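You operate a simulated robot arm through the tools that you are given. There is no shell and no other tool. Be economical: measure what you need, move in short steps, check, and stop when the job is done.

The job below is to be done with a simulated two-armed robot. You get a single attempt, and the scene is never put back.

Task
Move the two in-date pocket gauges over to the cabinet's spare board.
Fine: the colour chart names the out-of-date label, and that gauge stays; both doors shut after.

It is judged by the outcome, as a careful person would: the job done as asked, and still so three seconds after it is handed in. It fails if anything else is knocked over, pushed out of place, dropped, spilled or broken.

Robot
Two 7-joint arms with two-finger parallel grippers on one trunk, on a base that drives. Base frame: it is fixed to the floor where the robot stands at the start and does not move with it; the origin is under the middle of the robot, x ahead of it, y to its left, z up. Readings come in mm, rad, newtons and seconds.
The left shoulder is at the start at [50, 187, 999], the right one opposite. With the tool pointing down near the work surface each hand reaches from about 100 to 600 mm from the robot's upright axis, wherever it stands, measured 20 degrees to its own side. Places, roughly: colour chart [1100, 100, 1200]; labelled cabinet door [700, 100, 900]; plain cabinet door [700, -300, 900]; spare board of the tall cabinet [900, -300, 1000]. Payload 3.43 kg a hand.
Tool frame (each hand has its own): the origin (TCP) lies between the finger pads and is the grasp point; the fingertips stand 30 mm ahead of it; z points along the fingers, y is the line along which they close. The gripper opens to 94 mm. The fingers are 28 mm wide and 10 mm thick; the gripper's body (50 by 96 mm) begins 55 mm behind the TCP.
Orientation is that of the tool frame in the base frame, as [roll, pitch, yaw] about the fixed x, y, z axes, in that order (R = Rz(yaw) Ry(pitch) Rx(roll)). With the fingers straight down and closing along the base's y, the tool's x points along the base's -x, its y along +y and its z along -z.

Tools
- The arms move only by the tool nudge_tool. It takes "left_increments", "right_increments" or both (then of equal length, played together; a hand with none holds still); each is a list of rows, each an object (a shift or turn left out is 0, a gripper value left out holds the last) with "delta_pos": the shift along the tool's x, y, z in units of 25 mm (1.0 is 25 mm), a list of three; "angular": the turn, a rotation vector about the tool's x, y, z in units of 4 degrees (1.0 is 4 degrees), a list of three; "grip": the opening, from 0 (shut) to 1 (fully open). In form: [{"delta_pos": [tx, ty, tz], "angular": [wx, wy, wz], "grip": grip}, ...]. A call has 1 to 20 rows; each row shifts and turns the commanded pose from where the row before left it, along the tool's axes as they then stand. A call with a number of a shift or a turn outside -1 to 1 is refused whole. Rows are played at 5 a second. More than 50 mm and 0.15 rad between two rows, or a gripper value outside its range, and nothing of the call is played. Where a pose cannot be reached the arm comes as near as it can. A force on the tool above 90 N (or 10 N above the force at the start of the call, whichever is more), or a blocked arm, ends the call early, and 0.2 s more pass. Each finger travels about 153 mm/s and halts on what it meets, pressing with about 27 N; the grip force reading is that of the motor and also rises with nothing between the fingers. The clock runs only during rows and for 0.2 s after the last one: add rows that do not move to give the fingers time. It gives the time, the measured TCP pose, the force on the tool (base axes), the opening and the grip force at its end, in the units of the frame above (readings bear some noise), with the torque about the TCP (base axes, N m) and any sound that the robot's microphone picked up, and new pictures: "views" is both (left out), scene, wrist or none (wrist: the cameras of the hands that moved).
- Cameras (640 x 400 px; columns grow to the right, rows downward): "scene" is now at [150, -21.8, 1241.7]; the picture's right is [-0.27, -0.96, 0.00], its down [0.09, -0.02, -1.00] and it looks along [0.96, -0.27, 0.09] (base axes); focal length 214 px, centre (320, 200). "left" rides on the left gripper at [76, -14, -103] in its tool frame; the picture's right is [0.18, 0.98, 0.00], its down [-0.75, 0.14, -0.64] and it looks along [-0.63, 0.12, 0.77] (tool axes); focal length 243 px, centre (320, 200). "right" rides on the right gripper at [76, 14, -103] in its tool frame; the picture's right is [-0.18, 0.98, 0.00], its down [-0.75, -0.14, -0.64] and it looks along [-0.63, -0.12, 0.77] (tool axes); focal length 243 px, centre (320, 200). There is no depth. A picture from a camera that has moved, and an enlarged one, comes with that camera's place and axes in the base frame and with its lens. The place of the scene camera against the robot may be out by one fixed shift of up to 25 mm in any direction.
- move_column(by): slides the trunk up (or, below 0, down) by that many mm; the arms and the scene camera ride with it, the base frame stays. It gives what a move gives, with no picture.
- base_move(legs): drives the robot by 1 to 6 legs, each [ahead, left, turn to the left] in mm, mm and rad, along the robot's own axes; the way and the turn of a leg run together, so that a leg with both is an arc; at most 1500 mm and 3.142 rad a leg. The arms and the cameras ride along, it lands a little off, and it stops where it bumps. It gives what a move gives, and a new picture of the scene camera.
- head_to(pan, tilt): turns the head with the scene camera to pan (to the left, within 1.396 rad either way) and tilt (down, from -0.506 to 1.204), counted from straight ahead of the robot. It gives what a move gives, and a new picture of the scene camera.
- zoom(camera, box): a new picture of the part [left, top, right, bottom] of that camera's present view, enlarged. It takes no simulated time.
- sign_off(): hands the job in; it is judged then, once.

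Go step by step. Nothing tells you exact positions but the pictures and the camera data: compare them with the known pose of the tool, close in by small moves and look again before you grip or let go. The budget is 120 turns and 260 pictures, counting those below and the enlarged ones. Unless the task says otherwise, let go and move clear before handing in, and close with one line.

The tools are called after ">>>" as name(argument=value, ...) on one line, values as JSON. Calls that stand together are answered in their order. nudge_tool: Moves the arms, as the interface text tells. Its arguments: {"type":"object","properties":{"left_increments":{"type":"array","items":{"type":"object","properties":{"delta_pos":{"type":"array","items":{"type":"number"}},"angular":{"type":"array","items":{"type":"number"}},"grip":{"type":"number"}}}},"right_increments":{"type":"array","items":{"type":"object","properties":{"delta_pos":{"type":"array","items":{"type":"number"}},"angular":{"type":"array","items":{"type":"number"}},"grip":{"type":"number"}}}},"views":{"type":"string","enum":["both","scene","wrist","none"]}},"required":[]} The other tools are called the same way: move_column (by) slides the trunk up or down; base_move (legs) drives the base; head_to (pan, tilt) turns the head that bears the scene camera; zoom (camera, box) takes an enlarged picture of a part of a camera's view; sign_off () hands the job in.

At the start:

```text
t: 0.0
left_position: [331.6, 77.9, 1232.7]
left_orientation: [-3.139, 0.004, -3.139]
left_ft_force: [0.3, -1.1, 0.0]
left_moment: [0.0, 0.03, 0.03]
left_width: 94.1
left_gripper_force: 0.0
right_position: [375.9, -332.1, 1000.3]
right_orientation: [3.14, 0.002, 3.141]
right_ft_force: [0.5, -0.8, 0.2]
right_moment: [-0.02, -0.03, -0.01]
right_width: 93.9
right_gripper_force: 0.1
trunk travel left (down, up): [-215.0, 217.0]
robot x, y, heading: [1.4, -1.8, -0.002]
head pan, tilt: [-0.274, -0.093]
```

scene: 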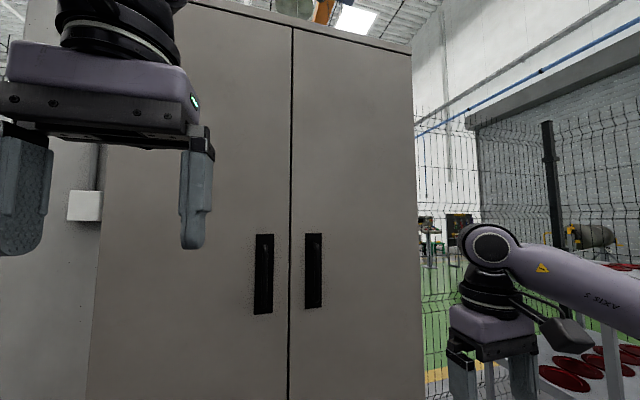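
right: 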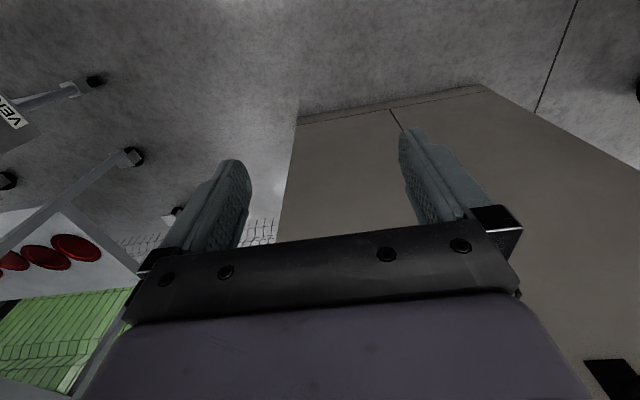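
left: 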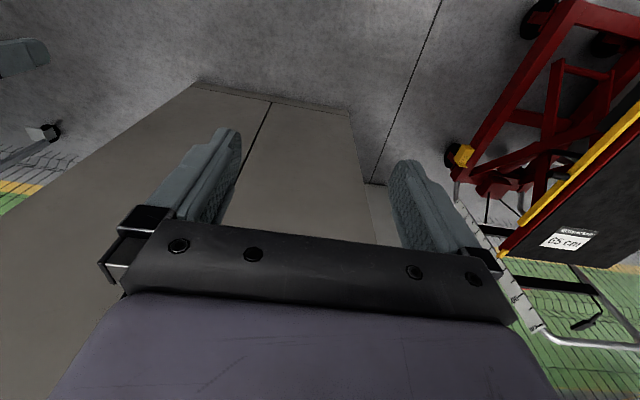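

I see a tall cabinet with two doors and two vertical handles near the middle seam. I'll look left for the colour chart, then down at the doors.

>>> head_to(pan=0.3, tilt=0.0)

>>> head_to(pan=-0.2, tilt=0.5)

```text
t: 1.0
left_position: [332.2, 79.4, 1232.1]
left_orientation: [-3.14, 0.004, -3.139]
left_ft_force: [-0.1, 0.1, -0.8]
left_moment: [0.0, -0.02, -0.02]
left_width: 94.0
left_gripper_force: 0.0
right_position: [375.1, -331.7, 999.7]
right_orientation: [3.14, 0.001, -3.14]
right_ft_force: [-0.3, 0.0, 0.7]
right_moment: [-0.01, -0.01, -0.03]
right_width: 94.0
right_gripper_force: 0.0
trunk travel left (down, up): [-215.0, 217.0]
robot x, y, heading: [2.4, 3.2, 0.0]
head pan, tilt: [0.3, 0.0]
camera scene: at [151.9, 28.3, 1233.5], right [0.29, -0.96, 0.0], down [0.0, 0.0, -1.0], along [0.96, 0.29, 0.0], focal length 214 px, centre (320, 200)
```

scene: 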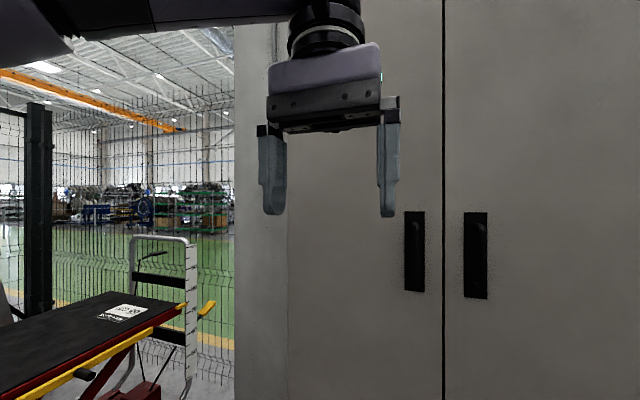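

```text
t: 1.9
left_position: [332.2, 78.3, 1233.3]
left_orientation: [-3.139, 0.004, -3.14]
left_ft_force: [-0.2, 0.0, -0.7]
left_moment: [0.0, 0.03, -0.04]
left_width: 94.0
left_gripper_force: 0.1
right_position: [374.4, -330.1, 998.8]
right_orientation: [-3.141, -0.001, 3.141]
right_ft_force: [0.0, -0.4, 0.5]
right_moment: [0.0, 0.0, -0.01]
right_width: 93.8
right_gripper_force: 0.1
trunk travel left (down, up): [-215.0, 217.0]
robot x, y, heading: [-0.2, 0.1, 0.002]
head pan, tilt: [-0.201, 0.499]
camera scene: at [155.1, -16.3, 1187.4], right [-0.2, -0.98, 0.0], down [-0.47, 0.09, -0.88], along [0.86, -0.17, -0.48], focal length 214 px, centre (320, 200)
```

scene: 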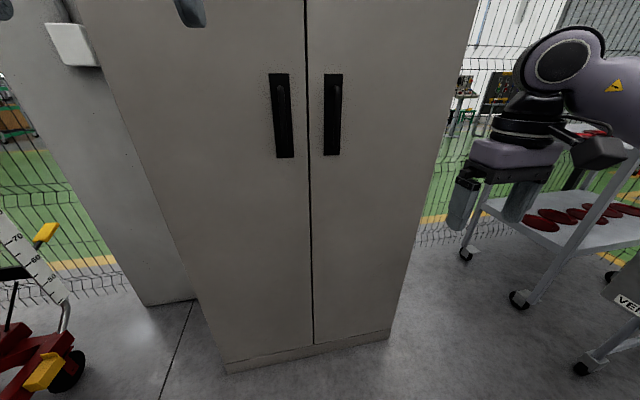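

The chart and boards must be inside the cabinet, behind the doors. I'll look closely at the handles.

>>> zoom(camera="scene", box=[240, 50, 380, 180])

>>> head_to(pan=-0.15, tilt=0.2)

```text
3.08 times, centred on (310, 115) of scene
camera zoom: at [155.1, -16.3, 1187.4], right [-0.2, -0.98, 0.0], down [-0.47, 0.09, -0.88], along [0.86, -0.17, -0.48], focal length 660 px, centre (351, 462)
```

zoom: 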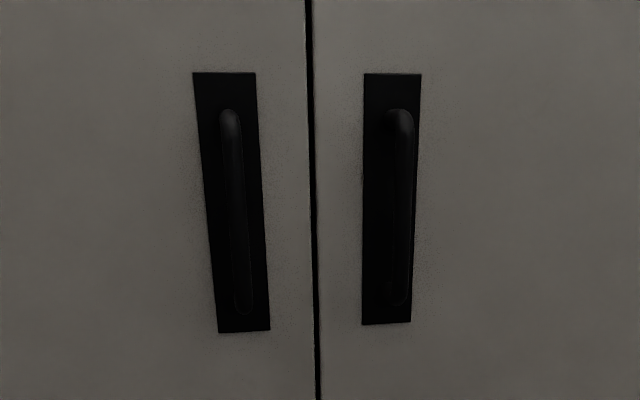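

```text
t: 2.7
left_position: [332.0, 78.6, 1231.7]
left_orientation: [-3.137, 0.004, -3.141]
left_ft_force: [1.0, 0.0, -0.2]
left_moment: [-0.01, 0.02, 0.03]
left_width: 94.0
left_gripper_force: 0.0
right_position: [374.4, -330.8, 1000.6]
right_orientation: [-3.14, -0.001, -3.14]
right_ft_force: [0.5, 1.2, -0.4]
right_moment: [-0.01, 0.01, -0.04]
right_width: 93.9
right_gripper_force: 0.0
trunk travel left (down, up): [-215.0, 217.0]
robot x, y, heading: [-1.8, 3.1, -0.003]
head pan, tilt: [-0.15, 0.201]
camera scene: at [158.0, -12.1, 1215.0], right [-0.15, -0.99, 0.0], down [-0.2, 0.03, -0.98], along [0.97, -0.15, -0.2], focal length 214 px, centre (320, 200)
```

scene: 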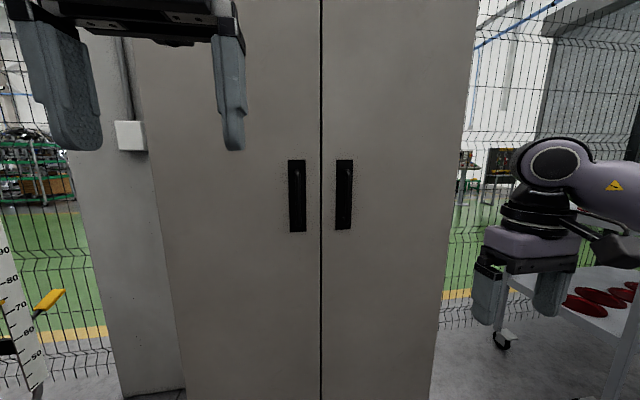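

The handles are vertical bow bars at about y=-37 (left) and y=-158 (right), z about 1115, on a front at x≈700. I'll turn the left hand to point forward in front of the left handle.

>>> nudge_tool(left_increments=[{"delta_pos": [-1, -0.77, 0.78]}, {"delta_pos": [-1, -0.77, 0.78]}, {"delta_pos": [-1, -0.77, 0.78]}, {"delta_pos": [-1, -0.77, 0.78]}, {"delta_pos": [-1, -0.77, 0.78]}, {"angular": [0, -1, 0]}, {"angular": [0, -1, 0]}, {"angular": [0, -1, 0]}, {"angular": [0, -1, 0]}, {"angular": [0, -1, 0]}, {"angular": [0, -1, 0]}, {"angular": [0, -1, 0]}, {"angular": [0, -1, 0]}, {"angular": [0, -1, 0]}, {"angular": [0, -1, 0]}, {"angular": [0, -1, 0]}, {"angular": [0, -1, 0]}], views="none")

>>> nudge_tool(left_increments=[{"angular": [0, -1, 0]}, {"angular": [0, -1, 0]}, {"angular": [0, -1, 0]}, {"angular": [0, -1, 0]}, {"angular": [0, -1, 0]}, {"angular": [0, -1, 0]}, {"angular": [0, -1, 0]}, {"angular": [0, -1, 0]}, {"angular": [0, -1, 0]}, {"angular": [0, -1, 0]}, {"angular": [0, -0.5, 0]}, {}])

```text
t: 6.3
left_position: [454.3, -16.8, 1134.2]
left_orientation: [-3.136, 0.844, -3.135]
left_ft_force: [0.6, -0.3, -0.5]
left_moment: [0.01, 0.02, -0.03]
left_width: 93.9
left_gripper_force: 0.1
left hand out of reach, approached as far as the arm can: row 5
right_position: [375.6, -330.1, 1000.1]
right_orientation: [3.141, 0.0, -3.141]
right_ft_force: [0.4, 0.6, 0.1]
right_moment: [-0.03, -0.03, -0.01]
right_width: 94.1
right_gripper_force: 0.1
trunk travel left (down, up): [-215.0, 217.0]
robot x, y, heading: [-2.0, 0.8, -0.003]
head pan, tilt: [-0.15, 0.201]
```

```text
t: 8.9
left_position: [453.3, -15.7, 1133.5]
left_orientation: [-0.703, 1.565, -0.703]
left_ft_force: [0.2, 0.3, -0.4]
left_moment: [-0.03, -0.02, 0.01]
left_width: 94.0
left_gripper_force: 0.2
right_position: [376.0, -330.4, 999.9]
right_orientation: [3.141, 0.0, 3.141]
right_ft_force: [0.1, 0.6, -0.2]
right_moment: [0.01, -0.01, 0.03]
right_width: 94.0
right_gripper_force: 0.1
trunk travel left (down, up): [-215.0, 217.0]
robot x, y, heading: [0.2, 3.6, 0.003]
head pan, tilt: [-0.15, 0.201]
camera scene: at [158.0, -12.1, 1215.0], right [-0.15, -0.99, 0.0], down [-0.2, 0.03, -0.98], along [0.97, -0.15, -0.2], focal length 214 px, centre (320, 200)
camera left: at [351.7, -30.8, 1058.6], right [0.0, 0.98, -0.19], down [-0.65, 0.14, 0.75], along [0.76, 0.12, 0.63], focal length 243 px, centre (320, 200)
```

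scene: 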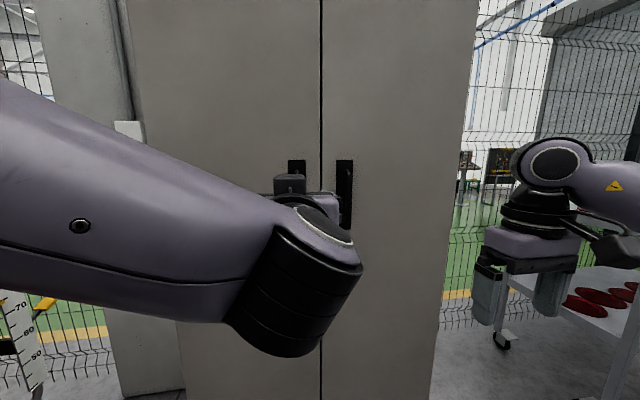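
left: 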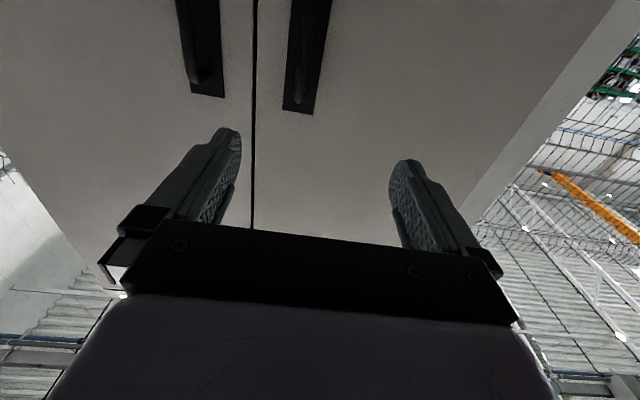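

The left hand now points forward; the wrist view puts the left plate's top at about z=1190, y=-37. I'll move to handle mid-height and closer.

>>> nudge_tool(left_increments=[{"delta_pos": [0.28, -0.17, 0.88]}, {"delta_pos": [0.28, -0.17, 0.88]}, {"delta_pos": [0.28, -0.17, 0.88]}, {"delta_pos": [0.28, -0.17, 0.88]}, {"delta_pos": [0.28, -0.17, 0.88]}, {}])

```text
t: 10.3
left_position: [564.9, -36.7, 1097.8]
left_orientation: [-0.689, 1.569, -0.689]
left_ft_force: [-0.5, -0.6, -0.3]
left_moment: [-0.01, 0.01, 0.04]
left_width: 93.8
left_gripper_force: 0.0
right_position: [374.9, -330.5, 1000.9]
right_orientation: [-3.141, -0.001, 3.142]
right_ft_force: [0.5, -0.1, -0.1]
right_moment: [-0.01, 0.01, 0.03]
right_width: 94.3
right_gripper_force: 0.0
trunk travel left (down, up): [-215.0, 217.0]
robot x, y, heading: [-0.1, 2.8, -0.003]
head pan, tilt: [-0.15, 0.201]
camera scene: at [158.1, -12.1, 1215.0], right [-0.15, -0.99, 0.0], down [-0.2, 0.03, -0.98], along [0.97, -0.15, -0.2], focal length 214 px, centre (320, 200)
camera left: at [462.8, -51.0, 1022.9], right [0.0, 0.98, -0.19], down [-0.64, 0.14, 0.75], along [0.76, 0.12, 0.63], focal length 243 px, centre (320, 200)
```

scene: 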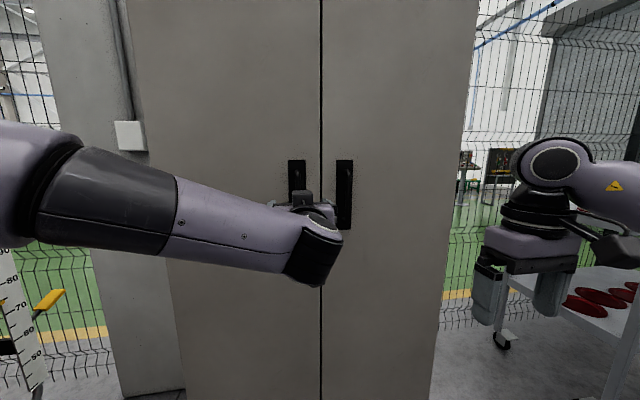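
left: 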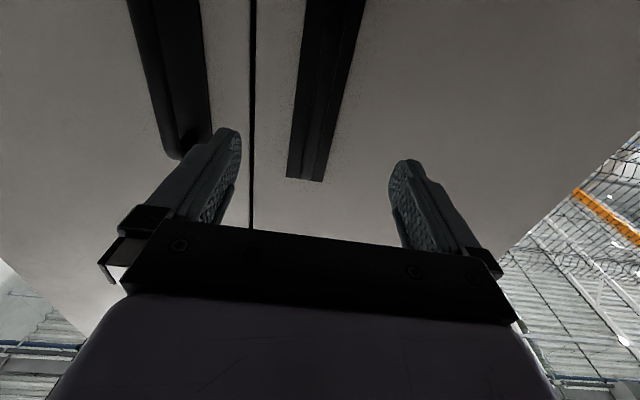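

>>> zoom(camera="left", box=[120, 0, 420, 200])

```text
2.00 times, centred on (270, 100) of left
camera zoom: at [462.8, -51.0, 1022.9], right [0.0, 0.98, -0.19], down [-0.64, 0.14, 0.75], along [0.76, 0.12, 0.63], focal length 485 px, centre (420, 400)
```

zoom: 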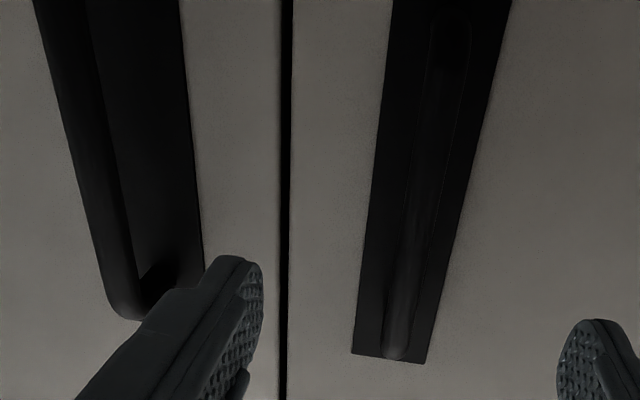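

The bar sits between the fingers, with its centre near x≈662. I'll advance 88 mm and check before gripping.

>>> nudge_tool(left_increments=[{"delta_pos": [0, 0, 0.88]}, {"delta_pos": [0, 0, 0.88]}, {"delta_pos": [0, 0, 0.88]}, {"delta_pos": [0, 0, 0.88]}, {}])

```text
t: 11.5
left_position: [652.2, -36.7, 1098.6]
left_orientation: [-0.718, 1.566, -0.719]
left_ft_force: [0.3, -0.3, 0.2]
left_moment: [-0.03, 0.0, -0.02]
left_width: 94.3
left_gripper_force: 0.2
right_position: [376.0, -329.4, 999.1]
right_orientation: [3.141, -0.001, -3.14]
right_ft_force: [-0.9, 1.4, 0.0]
right_moment: [0.0, 0.0, -0.01]
right_width: 94.2
right_gripper_force: 0.1
trunk travel left (down, up): [-215.0, 217.0]
robot x, y, heading: [-1.1, 0.9, 0.004]
head pan, tilt: [-0.15, 0.201]
camera scene: at [158.0, -12.1, 1215.0], right [-0.15, -0.99, 0.0], down [-0.2, 0.03, -0.98], along [0.97, -0.15, -0.2], focal length 214 px, centre (320, 200)
camera left: at [551.4, -51.6, 1022.8], right [0.0, 0.98, -0.19], down [-0.64, 0.14, 0.75], along [0.76, 0.12, 0.63], focal length 243 px, centre (320, 200)
```

scene: 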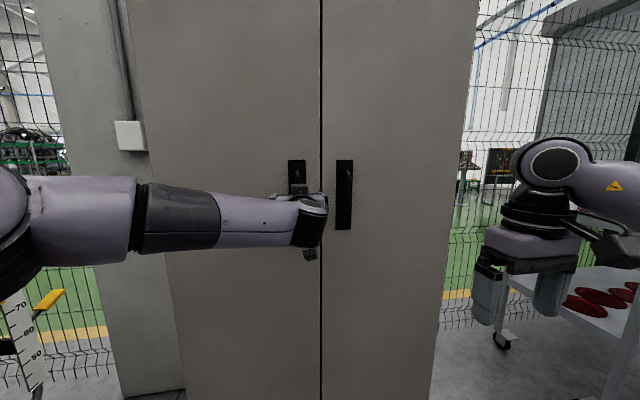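
left: 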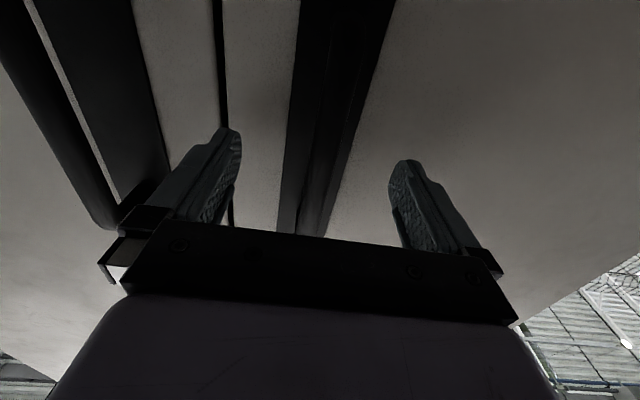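

The bar is centred between the fingers. I'll grip it and pull the first 16° of arc.

>>> nudge_tool(left_increments=[{"grip": 0}, {"grip": 0}, {"grip": 0}, {"delta_pos": [0, 0.195, -0.93], "angular": [1, 0, 0]}, {"delta_pos": [0, 0.195, -0.93], "angular": [1, 0, 0]}, {"delta_pos": [0, 0.195, -0.93], "angular": [1, 0, 0]}, {"delta_pos": [0, 0.195, -0.93], "angular": [1, 0, 0]}, {}])

```text
t: 13.3
left_position: [560.0, -10.4, 1098.9]
left_orientation: [0.254, 1.569, -0.032]
left_ft_force: [-6.2, -13.1, -6.6]
left_moment: [-0.3, -0.75, -0.08]
left_width: 13.7
left_gripper_force: 45.3
right_position: [374.8, -332.0, 999.0]
right_orientation: [3.141, 0.001, -3.14]
right_ft_force: [-0.2, 0.0, -0.4]
right_moment: [0.02, -0.02, 0.01]
right_width: 93.9
right_gripper_force: 0.1
trunk travel left (down, up): [-215.0, 217.0]
robot x, y, heading: [1.3, -2.5, -0.001]
head pan, tilt: [-0.15, 0.201]
camera scene: at [157.7, -13.8, 1215.0], right [-0.15, -0.99, 0.0], down [-0.2, 0.03, -0.98], along [0.97, -0.15, -0.2], focal length 214 px, centre (320, 200)
camera left: at [459.7, 4.4, 1023.1], right [0.28, 0.94, -0.18], down [-0.58, 0.32, 0.75], along [0.77, -0.1, 0.63], focal length 243 px, centre (320, 200)
```

scene: 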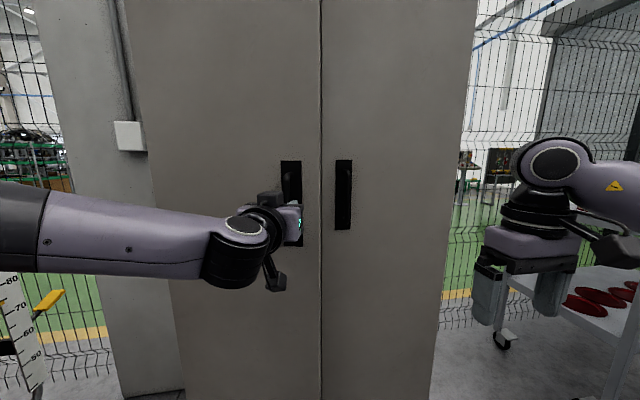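
left: 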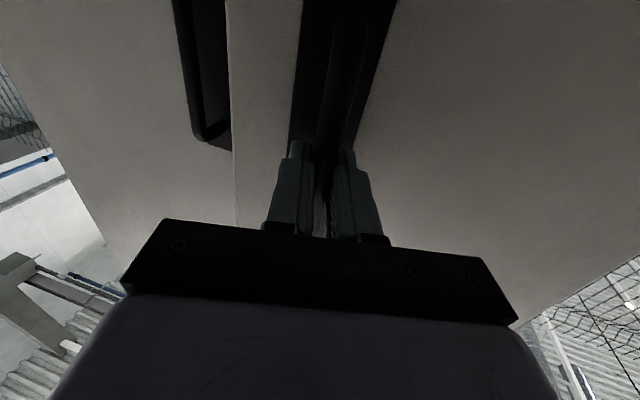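

The door moves with a light load. I'll continue the arc to about 40°.

>>> nudge_tool(left_increments=[{"delta_pos": [0, 0.12, -0.93], "angular": [1, 0, 0]}, {"delta_pos": [0, 0.15, -0.93], "angular": [1, 0, 0]}, {"delta_pos": [0, 0.15, -0.93], "angular": [1, 0, 0]}, {"delta_pos": [0, 0.15, -0.93], "angular": [1, 0, 0]}, {"delta_pos": [0, 0.15, -0.93], "angular": [1, 0, 0]}, {"delta_pos": [0, 0.15, -0.93], "angular": [1, 0, 0]}, {}])

```text
t: 14.9
left_position: [450.5, 73.9, 1097.2]
left_orientation: [-0.418, 1.568, -1.112]
left_ft_force: [-0.9, -0.3, -4.7]
left_moment: [-0.02, -0.35, 0.09]
left_width: 14.1
left_gripper_force: 44.6
right_position: [376.3, -330.9, 999.9]
right_orientation: [3.141, 0.0, -3.142]
right_ft_force: [-0.2, -0.2, 0.3]
right_moment: [-0.03, -0.02, 0.0]
right_width: 94.0
right_gripper_force: 0.0
trunk travel left (down, up): [-215.0, 217.0]
robot x, y, heading: [1.7, -0.7, -0.0]
head pan, tilt: [-0.15, 0.201]
camera scene: at [158.3, -12.0, 1214.9], right [-0.15, -0.99, 0.0], down [-0.2, 0.03, -0.98], along [0.97, -0.15, -0.2], focal length 214 px, centre (320, 200)
camera left: at [361.7, 128.3, 1023.2], right [0.63, 0.75, -0.19], down [-0.4, 0.52, 0.75], along [0.66, -0.4, 0.63], focal length 243 px, centre (320, 200)
```

scene: 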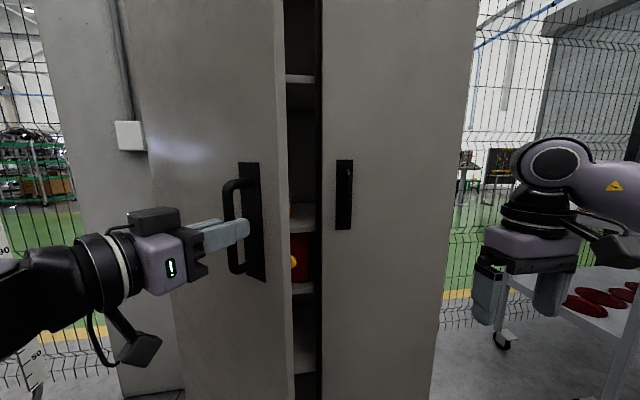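
left: 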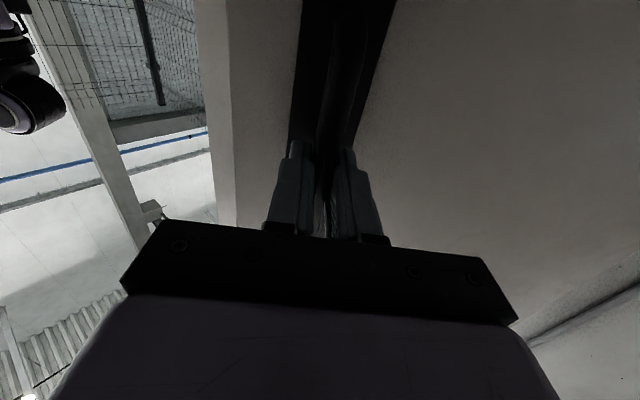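

The door is at about 40°, with low forces. I'll continue to about 76°.

>>> nudge_tool(left_increments=[{"delta_pos": [0, 0.16, -0.93], "angular": [1, 0, 0]}, {"delta_pos": [0, 0.16, -0.93], "angular": [1, 0, 0]}, {"delta_pos": [0, 0.16, -0.93], "angular": [1, 0, 0]}, {"delta_pos": [0, 0.16, -0.93], "angular": [1, 0, 0]}, {"delta_pos": [0, 0.16, -0.93], "angular": [1, 0, 0]}, {"delta_pos": [0, 0.16, -0.93], "angular": [1, 0, 0]}, {"delta_pos": [0, 0.16, -0.93], "angular": [1, 0, 0]}, {"delta_pos": [0, 0.16, -0.93], "angular": [1, 0, 0]}, {"delta_pos": [0, 0.16, -0.93], "angular": [1, 0, 0]}, {}], views="scene")

```text
t: 16.6
left_position: [401.9, 146.9, 1099.2]
left_orientation: [-2.925, 1.542, 2.372]
left_ft_force: [24.8, 13.9, -9.0]
left_moment: [1.63, 0.09, 0.36]
left_width: 14.0
left_gripper_force: 45.4
left hand out of reach, approached as far as the arm can: row 4, 5, 6, 7, 8
right_position: [379.6, -328.7, 998.3]
right_orientation: [-3.14, -0.004, 3.141]
right_ft_force: [0.0, 0.6, 0.2]
right_moment: [-0.05, 0.01, 0.01]
right_width: 94.1
right_gripper_force: 0.1
trunk travel left (down, up): [-215.0, 217.0]
robot x, y, heading: [2.1, -2.3, 0.005]
head pan, tilt: [-0.15, 0.201]
stopped in row 8 (left hand): the force on the tool passed its limit at 91 N (the readings are from after the stop); the commanded pose is now the measured one
camera scene: at [162.9, -9.6, 1214.0], right [-0.15, -0.99, 0.0], down [-0.2, 0.03, -0.98], along [0.97, -0.15, -0.2], focal length 214 px, centre (320, 200)
```

scene: 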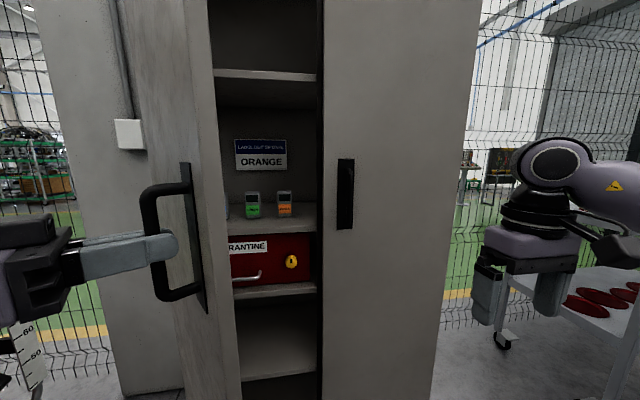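

The door is about 57° open and the arm is at its reach limit. The chart names ORANGE; I'll open the grip, back off and read the chart closely.

>>> nudge_tool(left_increments=[{"grip": 1}, {"grip": 1}, {"grip": 1}, {}], views="none")

>>> zoom(camera="scene", box=[200, 120, 340, 240])

```text
t: 17.6
left_position: [392.9, 140.7, 1104.2]
left_orientation: [3.08, 1.555, 2.079]
left_ft_force: [0.1, 0.2, 0.7]
left_moment: [0.01, -0.02, 0.03]
left_width: 94.0
left_gripper_force: 0.0
right_position: [377.2, -329.4, 1000.0]
right_orientation: [3.14, 0.002, -3.141]
right_ft_force: [-0.2, 0.7, 0.2]
right_moment: [0.0, -0.01, 0.0]
right_width: 94.1
right_gripper_force: 0.1
trunk travel left (down, up): [-215.0, 217.0]
robot x, y, heading: [0.5, 0.1, 0.002]
head pan, tilt: [-0.15, 0.201]
```

```text
3.33 times, centred on (270, 180) of scene
camera zoom: at [159.4, -11.4, 1215.0], right [-0.15, -0.99, 0.0], down [-0.2, 0.03, -0.98], along [0.97, -0.15, -0.2], focal length 715 px, centre (487, 267)
```

zoom: 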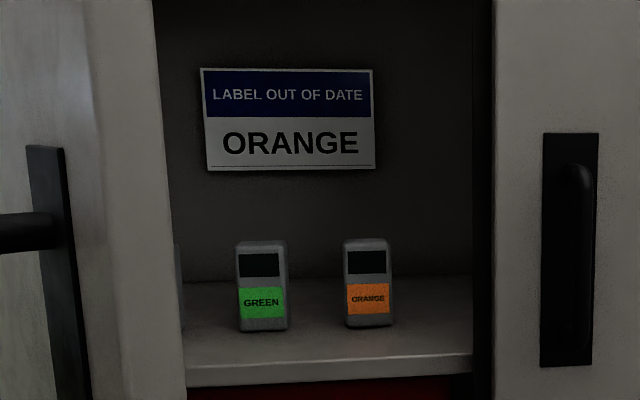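

Chart: label out of date = ORANGE, so the green gauge and the third (hidden left) one move. I'll back the left hand off the handle.

>>> nudge_tool(left_increments=[{"delta_pos": [0, 0, -0.8]}, {"delta_pos": [0, 0, -0.8]}, {"delta_pos": [0, 0, -0.8]}, {"delta_pos": [0, 0, -0.8]}, {}])

```text
t: 18.8
left_position: [349.1, 198.6, 1104.8]
left_orientation: [-2.687, 1.551, 2.598]
left_ft_force: [0.4, -1.0, 0.9]
left_moment: [-0.06, -0.01, -0.01]
left_width: 93.9
left_gripper_force: 0.1
left hand out of reach, approached as far as the arm can: row 1, 4
right_position: [376.5, -329.1, 999.8]
right_orientation: [3.141, -0.002, -3.141]
right_ft_force: [0.2, -0.3, 1.4]
right_moment: [0.02, 0.0, 0.02]
right_width: 94.0
right_gripper_force: 0.0
trunk travel left (down, up): [-215.0, 217.0]
robot x, y, heading: [0.8, 3.3, 0.001]
head pan, tilt: [-0.15, 0.201]
camera scene: at [159.2, -11.3, 1215.0], right [-0.15, -0.99, 0.0], down [-0.2, 0.03, -0.98], along [0.97, -0.15, -0.2], focal length 214 px, centre (320, 200)
camera left: at [282.2, 279.0, 1031.7], right [0.82, 0.53, -0.19], down [-0.21, 0.61, 0.76], along [0.52, -0.59, 0.62], focal length 243 px, centre (320, 200)
```

scene: 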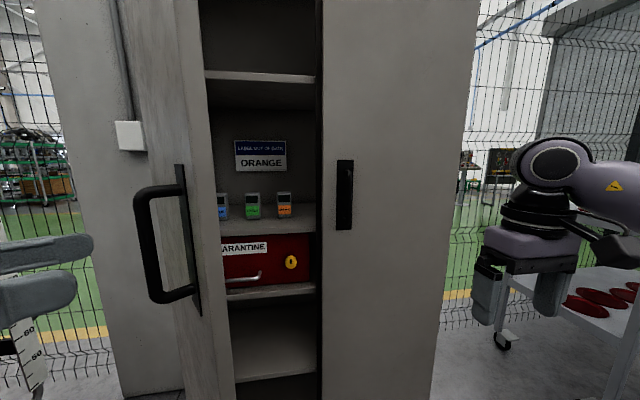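
left: 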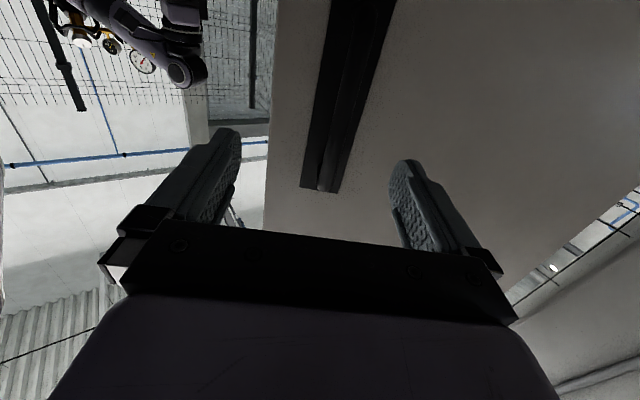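

All three gauges are visible now: blue, green, orange. I'll drive back and right so the left hand can go round the door's edge and push it from inside.

>>> base_move(legs=[[-160, 0, 0], [0, -200, 0]])

>>> nudge_tool(left_increments=[{"delta_pos": [0, 0, 0.4], "angular": [-1, 0, 0], "grip": 0}, {"delta_pos": [0, 0, 0.4], "angular": [-1, 0, 0]}, {"delta_pos": [0, 0, 0.4], "angular": [-1, 0, 0]}, {"delta_pos": [0, 0, 0.4], "angular": [-1, 0, 0]}, {"delta_pos": [0, 0, 0.4], "angular": [-1, 0, 0]}, {"delta_pos": [0, 0, 0.4], "angular": [-1, 0, 0]}, {"delta_pos": [0, 0, 0.4], "angular": [-1, 0, 0]}, {"delta_pos": [0, 0, 0.4], "angular": [-1, 0, 0]}, {"delta_pos": [0, 0, 0.4], "angular": [-1, 0, 0]}, {"delta_pos": [0, 0, 0.4], "angular": [-1, 0, 0]}, {"angular": [-1, 0, 0]}, {"angular": [-1, 0, 0]}, {"angular": [-1, 0, 0]}, {}], views="both")

```text
t: 22.1
left_position: [193.2, -0.3, 1104.8]
left_orientation: [-2.699, 1.551, 2.578]
left_ft_force: [0.1, 0.5, 0.5]
left_moment: [0.03, 0.0, 0.01]
left_width: 94.2
left_gripper_force: 0.1
right_position: [216.8, -529.2, 999.3]
right_orientation: [3.14, -0.002, 3.136]
right_ft_force: [-0.6, -1.2, 0.3]
right_moment: [-0.03, 0.02, 0.03]
right_width: 93.9
right_gripper_force: 0.0
trunk travel left (down, up): [-215.0, 217.0]
robot x, y, heading: [-159.5, -198.7, -0.008]
head pan, tilt: [-0.15, 0.201]
camera scene: at [1.2, -210.1, 1215.0], right [-0.15, -0.99, 0.0], down [-0.2, 0.03, -0.98], along [0.97, -0.15, -0.2], focal length 214 px, centre (320, 200)
```

scene: 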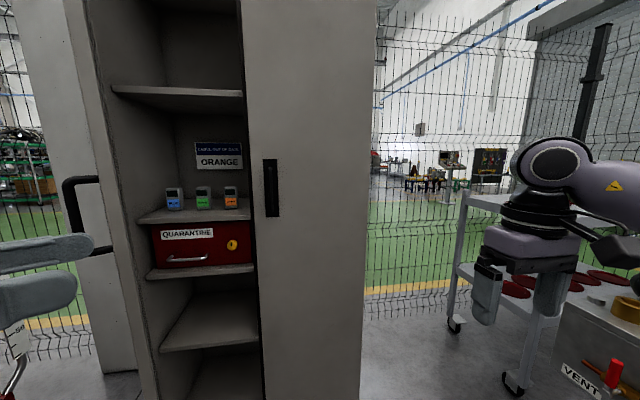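

```text
t: 25.1
left_position: [274.9, -60.7, 1107.2]
left_orientation: [2.697, 1.549, 2.6]
left_ft_force: [-0.4, -0.3, 0.0]
left_moment: [-0.03, 0.0, 0.02]
left_width: 0.0
left_gripper_force: 26.7
left hand out of reach, approached as far as the arm can: row 4, 5
right_position: [216.9, -529.9, 1000.1]
right_orientation: [3.141, -0.002, 3.137]
right_ft_force: [-0.9, -0.2, -0.3]
right_moment: [-0.02, -0.01, 0.03]
right_width: 94.0
right_gripper_force: 0.1
trunk travel left (down, up): [-215.0, 217.0]
robot x, y, heading: [-157.1, -200.1, -0.015]
head pan, tilt: [-0.15, 0.201]
camera scene: at [1.2, -210.0, 1215.0], right [-0.15, -0.99, 0.0], down [-0.2, 0.03, -0.98], along [0.97, -0.15, -0.2], focal length 214 px, centre (320, 200)
camera left: at [171.5, -64.8, 1034.2], right [0.09, 0.98, -0.18], down [-0.61, 0.2, 0.77], along [0.79, 0.04, 0.62], focal length 243 px, centre (320, 200)
```

scene: 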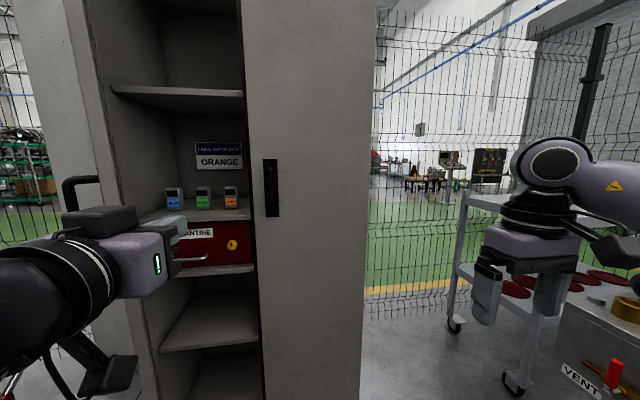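
left: 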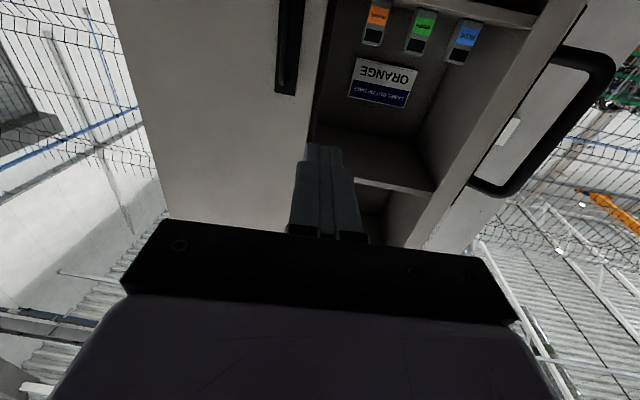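

The left hand, closed, now points forward right of the door's edge. I'll go in past the edge and sweep left, yawing along the door.

>>> nudge_tool(left_increments=[{"delta_pos": [0, 0.25, 0.95]}, {"delta_pos": [0, 0.25, 0.95]}, {"delta_pos": [0, 0.25, 0.95]}, {"delta_pos": [0, 0.25, 0.95]}, {"delta_pos": [0, 0.25, 0.95]}, {"delta_pos": [0, 0.25, 0.95]}, {"delta_pos": [0, 0.25, 0.95]}, {"delta_pos": [0, 0.25, 0.95]}, {"delta_pos": [0, 0.8, 0], "angular": [-1, 0, 0]}, {"delta_pos": [0, 0.8, 0], "angular": [-1, 0, 0]}, {"delta_pos": [0, 0.8, 0], "angular": [-1, 0, 0]}, {"delta_pos": [0, 0.8, 0], "angular": [-1, 0, 0]}, {"delta_pos": [0, 0.8, 0], "angular": [-1, 0, 0]}, {"delta_pos": [0, 0.8, 0], "angular": [-1, 0, 0]}, {"delta_pos": [0, 0.8, 0], "angular": [-1, 0, 0]}, {"delta_pos": [0, 0.8, 0], "angular": [-1, 0, 0]}, {}], views="scene")

```text
t: 28.7
left_position: [447.4, 126.5, 1105.6]
left_orientation: [2.128, 1.55, 2.589]
left_ft_force: [1.0, 0.4, 0.0]
left_moment: [0.0, 0.02, 0.02]
left_width: 0.0
left_gripper_force: 26.9
right_position: [217.7, -528.6, 1000.5]
right_orientation: [-3.141, 0.0, 3.137]
right_ft_force: [-0.1, 0.1, 0.9]
right_moment: [-0.01, -0.02, 0.01]
right_width: 93.9
right_gripper_force: 0.0
trunk travel left (down, up): [-215.0, 217.0]
robot x, y, heading: [-156.2, -198.6, -0.007]
head pan, tilt: [-0.15, 0.201]
camera scene: at [1.2, -210.0, 1215.0], right [-0.15, -0.99, 0.0], down [-0.2, 0.03, -0.98], along [0.97, -0.15, -0.2], focal length 214 px, centre (320, 200)
```

scene: 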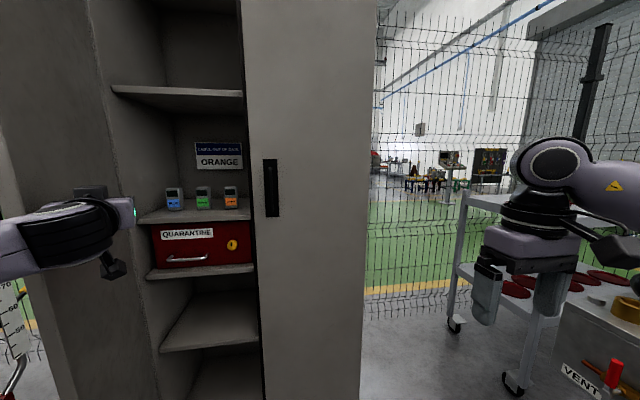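

The door is swinging further. I'll keep sweeping left.

>>> nudge_tool(left_increments=[{"delta_pos": [0, 0.85, 0.4], "angular": [-1, 0, 0]}, {"delta_pos": [0, 0.85, 0.45], "angular": [-1, 0, 0]}, {"delta_pos": [0, 0.8, 0.5], "angular": [-1, 0, 0]}, {"delta_pos": [0, 0.8, 0.5], "angular": [-1, 0, 0]}, {"delta_pos": [0, 0.75, 0.6], "angular": [-1, 0, 0]}, {"delta_pos": [0, 0.75, 0.6]}, {"delta_pos": [0, 0.75, 0.6]}, {"delta_pos": [0, 0.75, 0.6]}, {}], views="scene")

```text
t: 30.7
left_position: [431.5, 318.6, 1106.4]
left_orientation: [1.775, 1.55, 2.583]
left_ft_force: [-0.9, 0.0, 0.4]
left_moment: [-0.01, -0.04, 0.04]
left_width: 0.0
left_gripper_force: 27.2
right_position: [217.7, -529.6, 1001.0]
right_orientation: [3.141, 0.0, 3.138]
right_ft_force: [-0.5, -0.2, 0.2]
right_moment: [0.04, -0.02, -0.02]
right_width: 93.9
right_gripper_force: 0.1
trunk travel left (down, up): [-215.0, 217.0]
robot x, y, heading: [-156.3, -193.9, -0.006]
head pan, tilt: [-0.15, 0.201]
camera scene: at [1.2, -210.0, 1215.0], right [-0.15, -0.99, 0.0], down [-0.2, 0.03, -0.98], along [0.97, -0.15, -0.2], focal length 214 px, centre (320, 200)
```

scene: 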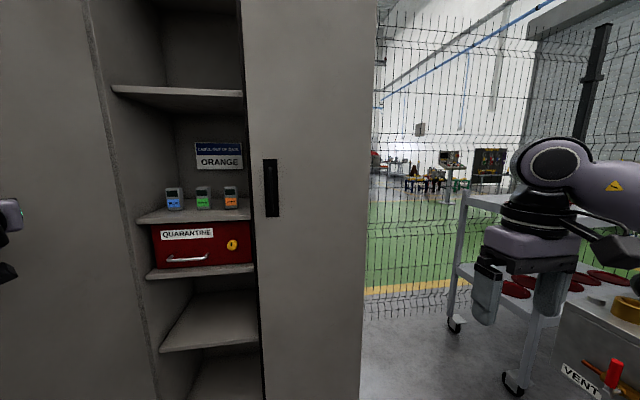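

The left door is past 90°. A little more push, then I'll look left to check.

>>> nudge_tool(left_increments=[{"delta_pos": [0, 0.75, 0.6]}, {"delta_pos": [0, 0.75, 0.6]}, {"delta_pos": [0, 0.75, 0.6]}, {}], views="none")

>>> head_to(pan=0.6, tilt=0.2)

```text
t: 31.3
left_position: [429.4, 321.8, 1106.4]
left_orientation: [1.844, 1.54, 2.586]
left_ft_force: [-26.5, -23.4, 0.8]
left_moment: [-0.14, 0.06, 0.33]
left_width: 0.3
left_gripper_force: 26.8
right_position: [211.4, -533.7, 1000.5]
right_orientation: [3.138, 0.005, 3.136]
right_ft_force: [0.2, 0.0, 0.6]
right_moment: [-0.01, -0.03, 0.04]
right_width: 93.9
right_gripper_force: 0.0
trunk travel left (down, up): [-215.0, 217.0]
robot x, y, heading: [-158.7, -197.2, -0.004]
head pan, tilt: [-0.15, 0.201]
stopped in row 2 (left hand): the force on the tool passed its limit at 105 N (the readings are from after the stop); the commanded pose is now the measured one
```

```text
t: 32.4
left_position: [430.8, 321.3, 1105.7]
left_orientation: [1.801, 1.537, 2.549]
left_ft_force: [-22.9, -29.1, 8.4]
left_moment: [-0.05, 0.02, 0.21]
left_width: 0.0
left_gripper_force: 27.4
right_position: [212.2, -535.6, 999.6]
right_orientation: [3.137, 0.004, 3.133]
right_ft_force: [0.6, 0.1, -0.5]
right_moment: [-0.02, 0.02, -0.03]
right_width: 94.0
right_gripper_force: 0.0
trunk travel left (down, up): [-215.0, 217.0]
robot x, y, heading: [-157.4, -201.3, -0.004]
head pan, tilt: [0.6, 0.201]
camera scene: at [-17.8, -149.3, 1215.9], right [0.56, -0.83, 0.0], down [-0.16, -0.11, -0.98], along [0.81, 0.55, -0.19], focal length 214 px, centre (320, 200)
```

scene: 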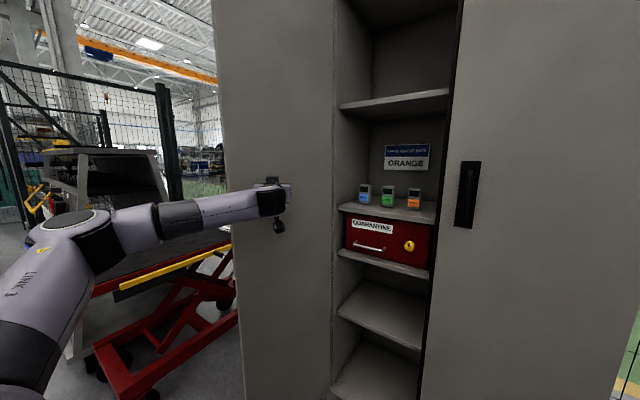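

The left door is open to its stop (about 97°). I'll withdraw the left hand and bring it in compactly.

>>> nudge_tool(left_increments=[{"delta_pos": [0, -0.6, -0.5]}, {"delta_pos": [0, -0.6, -0.6], "angular": [1, 0, 0]}, {"delta_pos": [0, -0.6, -0.6], "angular": [1, 0, 0]}, {"delta_pos": [0, -0.6, -0.6], "angular": [1, 0, 0]}, {"delta_pos": [0, -0.6, -0.6], "angular": [1, 0, 0]}, {"delta_pos": [0, -0.6, -0.6], "angular": [1, 0, 0]}, {"delta_pos": [0, -0.6, -0.6], "angular": [1, 0, 0]}, {"delta_pos": [0, -0.6, -0.6], "angular": [1, 0, 0]}, {"delta_pos": [0, -0.6, -0.6], "angular": [1, 0, 0]}, {"delta_pos": [0, -0.6, -0.6], "angular": [1, 0, 0]}, {"angular": [1, 0, 0]}, {}], views="none")

>>> head_to(pan=-0.1, tilt=0.2)

```text
t: 35.0
left_position: [377.3, 129.3, 1098.5]
left_orientation: [2.753, 1.533, 2.809]
left_ft_force: [0.4, 0.6, -0.5]
left_moment: [-0.04, -0.01, 0.03]
left_width: 0.0
left_gripper_force: 26.9
right_position: [216.3, -532.1, 999.3]
right_orientation: [3.141, 0.0, 3.135]
right_ft_force: [-0.6, 0.7, -0.2]
right_moment: [-0.05, 0.0, 0.01]
right_width: 94.2
right_gripper_force: 0.1
trunk travel left (down, up): [-215.0, 217.0]
robot x, y, heading: [-155.9, -197.7, -0.008]
head pan, tilt: [0.6, 0.201]
```

```text
t: 36.0
left_position: [376.9, 131.1, 1099.3]
left_orientation: [2.753, 1.535, 2.813]
left_ft_force: [0.2, 0.1, 0.4]
left_moment: [-0.02, 0.02, -0.02]
left_width: 0.0
left_gripper_force: 26.3
right_position: [215.3, -531.8, 999.4]
right_orientation: [-3.141, 0.001, 3.134]
right_ft_force: [-0.3, -0.4, -1.0]
right_moment: [-0.04, 0.01, 0.01]
right_width: 93.8
right_gripper_force: 0.0
trunk travel left (down, up): [-215.0, 217.0]
robot x, y, heading: [-155.7, -200.5, -0.007]
head pan, tilt: [-0.099, 0.201]
camera scene: at [1.1, -206.9, 1215.0], right [-0.11, -0.99, 0.0], down [-0.2, 0.02, -0.98], along [0.97, -0.1, -0.2], focal length 214 px, centre (320, 200)
```

scene: 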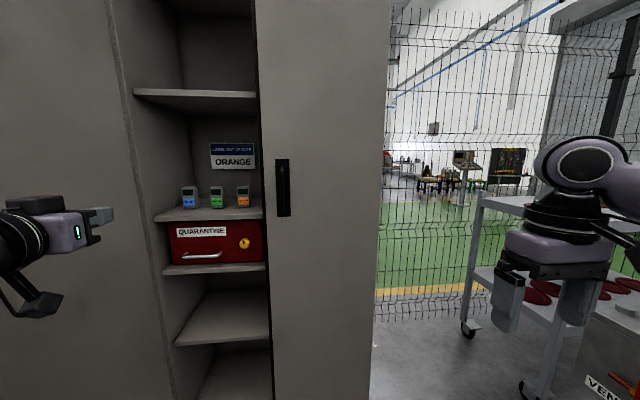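

Clear. I'll raise the right hand, bring it in front of the right door, and turn it to point forward.

>>> nudge_tool(right_increments=[{"delta_pos": [-0.22, 0.96, -0.3]}, {"delta_pos": [-0.22, 0.96, -0.3]}, {"delta_pos": [-0.22, 0.96, -0.3]}, {"delta_pos": [-0.22, 0.96, -0.3]}, {"delta_pos": [-0.22, 0.96, -0.3]}, {"delta_pos": [-0.22, 0.96, -0.3]}, {"delta_pos": [-0.22, 0.96, -0.3]}, {"delta_pos": [-0.22, 0.96, -0.3]}, {"delta_pos": [-0.22, 0.96, -0.3]}, {"delta_pos": [-0.22, 0.96, -0.3]}, {"delta_pos": [-0.22, 0.96, -0.3]}, {"delta_pos": [-0.22, 0.96, -0.3]}, {"delta_pos": [-0.22, 0.96, -0.3]}, {"angular": [0, -1, 0]}, {"angular": [0, -1, 0]}, {"angular": [0, -1, 0]}, {"angular": [0, -1, 0]}, {"angular": [0, -1, 0]}, {"angular": [0, -1, 0]}], views="none")

>>> nudge_tool(right_increments=[{"angular": [0, -1, 0]}, {"angular": [0, -1, 0]}, {"angular": [0, -1, 0]}, {"angular": [0, -1, 0]}, {"angular": [0, -1, 0]}, {"angular": [0, -1, 0]}, {"angular": [0, -1, 0]}, {"angular": [0, -1, 0]}, {"angular": [0, -1, 0]}, {"angular": [0, -1, 0]}, {"angular": [0, -1, 0]}, {"angular": [0, -1, 0]}, {"angular": [0, -1, 0]}, {"angular": [0, -1, 0]}, {"angular": [0, -1, 0]}, {"angular": [0, -1, 0]}, {"angular": [0, -0.5, 0]}, {}])

```text
t: 40.0
left_position: [376.6, 131.4, 1098.3]
left_orientation: [2.752, 1.532, 2.809]
left_ft_force: [0.5, -0.6, -0.5]
left_moment: [0.02, -0.02, -0.01]
left_width: 0.0
left_gripper_force: 26.8
right_position: [290.5, -220.7, 1096.8]
right_orientation: [-3.14, 0.416, 3.135]
right_ft_force: [-0.1, -0.8, -0.6]
right_moment: [-0.01, -0.01, 0.05]
right_width: 93.8
right_gripper_force: 0.0
trunk travel left (down, up): [-215.0, 217.0]
robot x, y, heading: [-158.0, -197.4, -0.009]
head pan, tilt: [-0.099, 0.201]
```

```text
t: 43.8
left_position: [377.4, 130.4, 1098.9]
left_orientation: [2.755, 1.534, 2.812]
left_ft_force: [0.5, 0.5, -0.5]
left_moment: [0.0, 0.01, -0.01]
left_width: 0.0
left_gripper_force: 26.7
right_position: [288.7, -220.9, 1096.4]
right_orientation: [0.283, 1.568, 0.274]
right_ft_force: [1.0, 0.5, 0.2]
right_moment: [-0.03, -0.01, 0.0]
right_width: 93.9
right_gripper_force: 0.1
trunk travel left (down, up): [-215.0, 217.0]
robot x, y, heading: [-156.8, -196.4, -0.006]
head pan, tilt: [-0.099, 0.201]
camera scene: at [1.1, -207.0, 1215.0], right [-0.11, -0.99, 0.0], down [-0.2, 0.02, -0.98], along [0.97, -0.1, -0.2], focal length 214 px, centre (320, 200)
camera right: at [186.1, -205.2, 1020.4], right [0.01, 0.98, 0.18], down [-0.64, -0.14, 0.75], along [0.77, -0.12, 0.63], focal length 243 px, centre (320, 200)
```

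scene: 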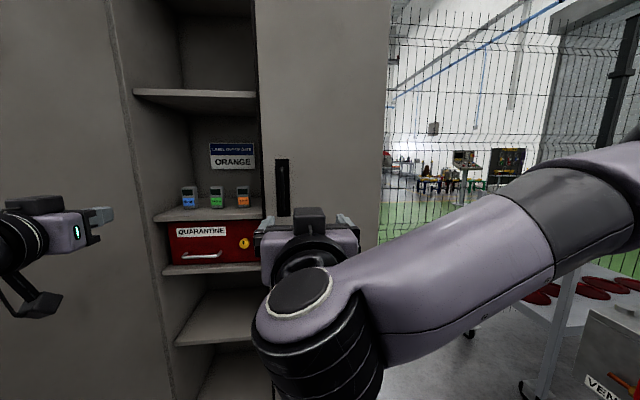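
right: 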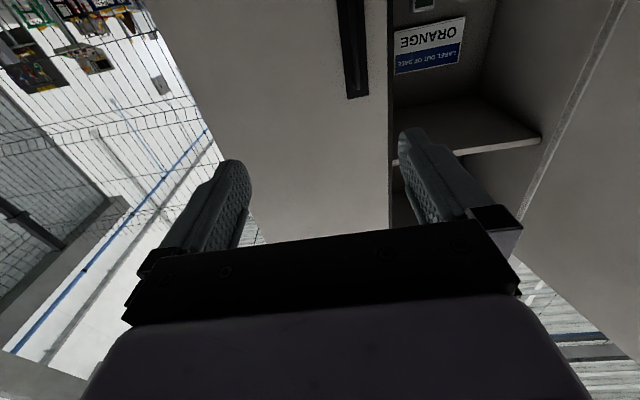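

Now I'll drive 157 mm forward and line the right hand up with the right handle.

>>> base_move(legs=[[157, 0, 0]])

>>> nudge_tool(right_increments=[{"delta_pos": [0, 0.42, 0.8]}, {"delta_pos": [0, 0.42, 0.8]}, {"delta_pos": [0, 0.42, 0.8]}, {"delta_pos": [0, 0.42, 0.8]}, {"delta_pos": [0, 0.42, 0.8]}, {"delta_pos": [0, 0.42, 0.8]}, {}])

```text
t: 45.2
left_position: [537.6, 128.3, 1099.8]
left_orientation: [2.757, 1.535, 2.812]
left_ft_force: [-0.2, 0.1, 0.7]
left_moment: [-0.01, 0.01, -0.04]
left_width: 0.0
left_gripper_force: 26.8
right_position: [446.9, -224.4, 1097.7]
right_orientation: [-0.639, 1.57, -0.652]
right_ft_force: [0.7, 0.1, 0.5]
right_moment: [0.0, -0.04, -0.01]
right_width: 94.3
right_gripper_force: 0.1
trunk travel left (down, up): [-215.0, 217.0]
robot x, y, heading: [2.3, -201.0, -0.012]
head pan, tilt: [-0.099, 0.201]
camera scene: at [160.2, -208.8, 1215.0], right [-0.11, -0.99, 0.0], down [-0.2, 0.02, -0.98], along [0.97, -0.11, -0.2], focal length 214 px, centre (320, 200)
```

scene: 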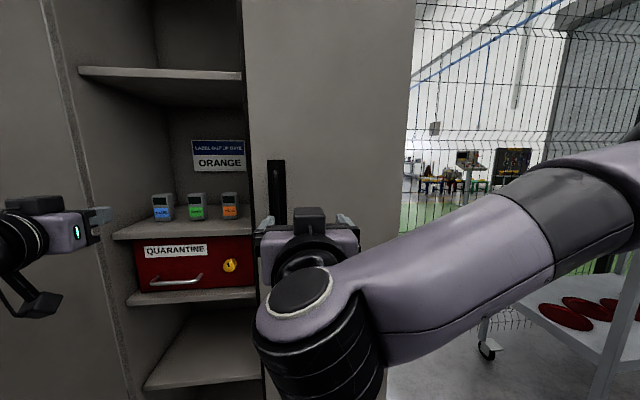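

```text
t: 46.9
left_position: [536.8, 126.1, 1099.6]
left_orientation: [2.754, 1.534, 2.809]
left_ft_force: [-0.3, -0.5, 0.0]
left_moment: [0.01, -0.01, -0.01]
left_width: 0.0
left_gripper_force: 27.3
right_position: [568.3, -164.0, 1097.3]
right_orientation: [-0.398, 1.57, -0.406]
right_ft_force: [0.6, 0.2, -0.4]
right_moment: [-0.02, 0.02, -0.03]
right_width: 93.8
right_gripper_force: 0.1
trunk travel left (down, up): [-215.0, 217.0]
robot x, y, heading: [1.4, -199.7, -0.012]
head pan, tilt: [-0.099, 0.201]
camera scene: at [159.9, -208.8, 1215.0], right [-0.11, -0.99, 0.0], down [-0.2, 0.02, -0.98], along [0.97, -0.11, -0.2], focal length 214 px, centre (320, 200)
camera right: at [465.7, -147.8, 1020.3], right [0.01, 0.98, 0.18], down [-0.64, -0.13, 0.75], along [0.77, -0.13, 0.63], focal length 243 px, centre (320, 200)
```

scene: 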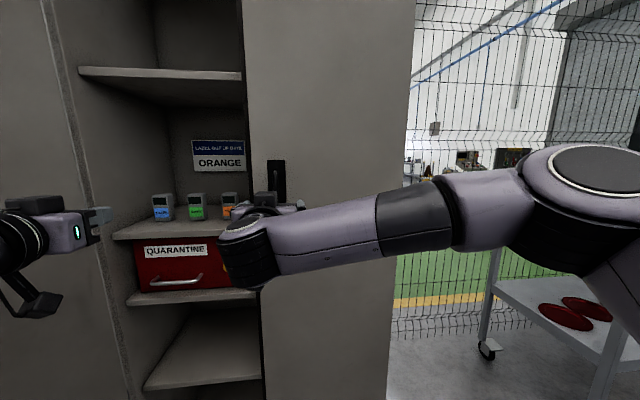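
right: 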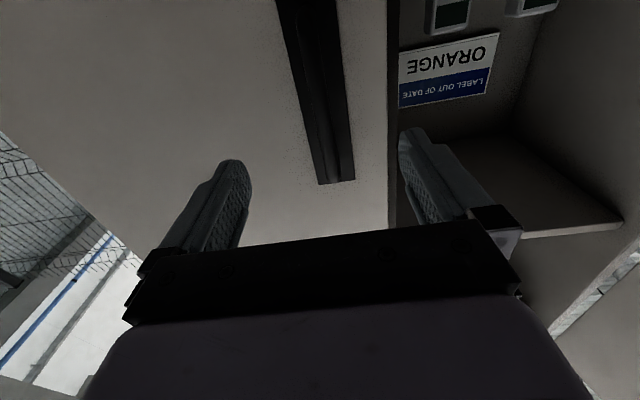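

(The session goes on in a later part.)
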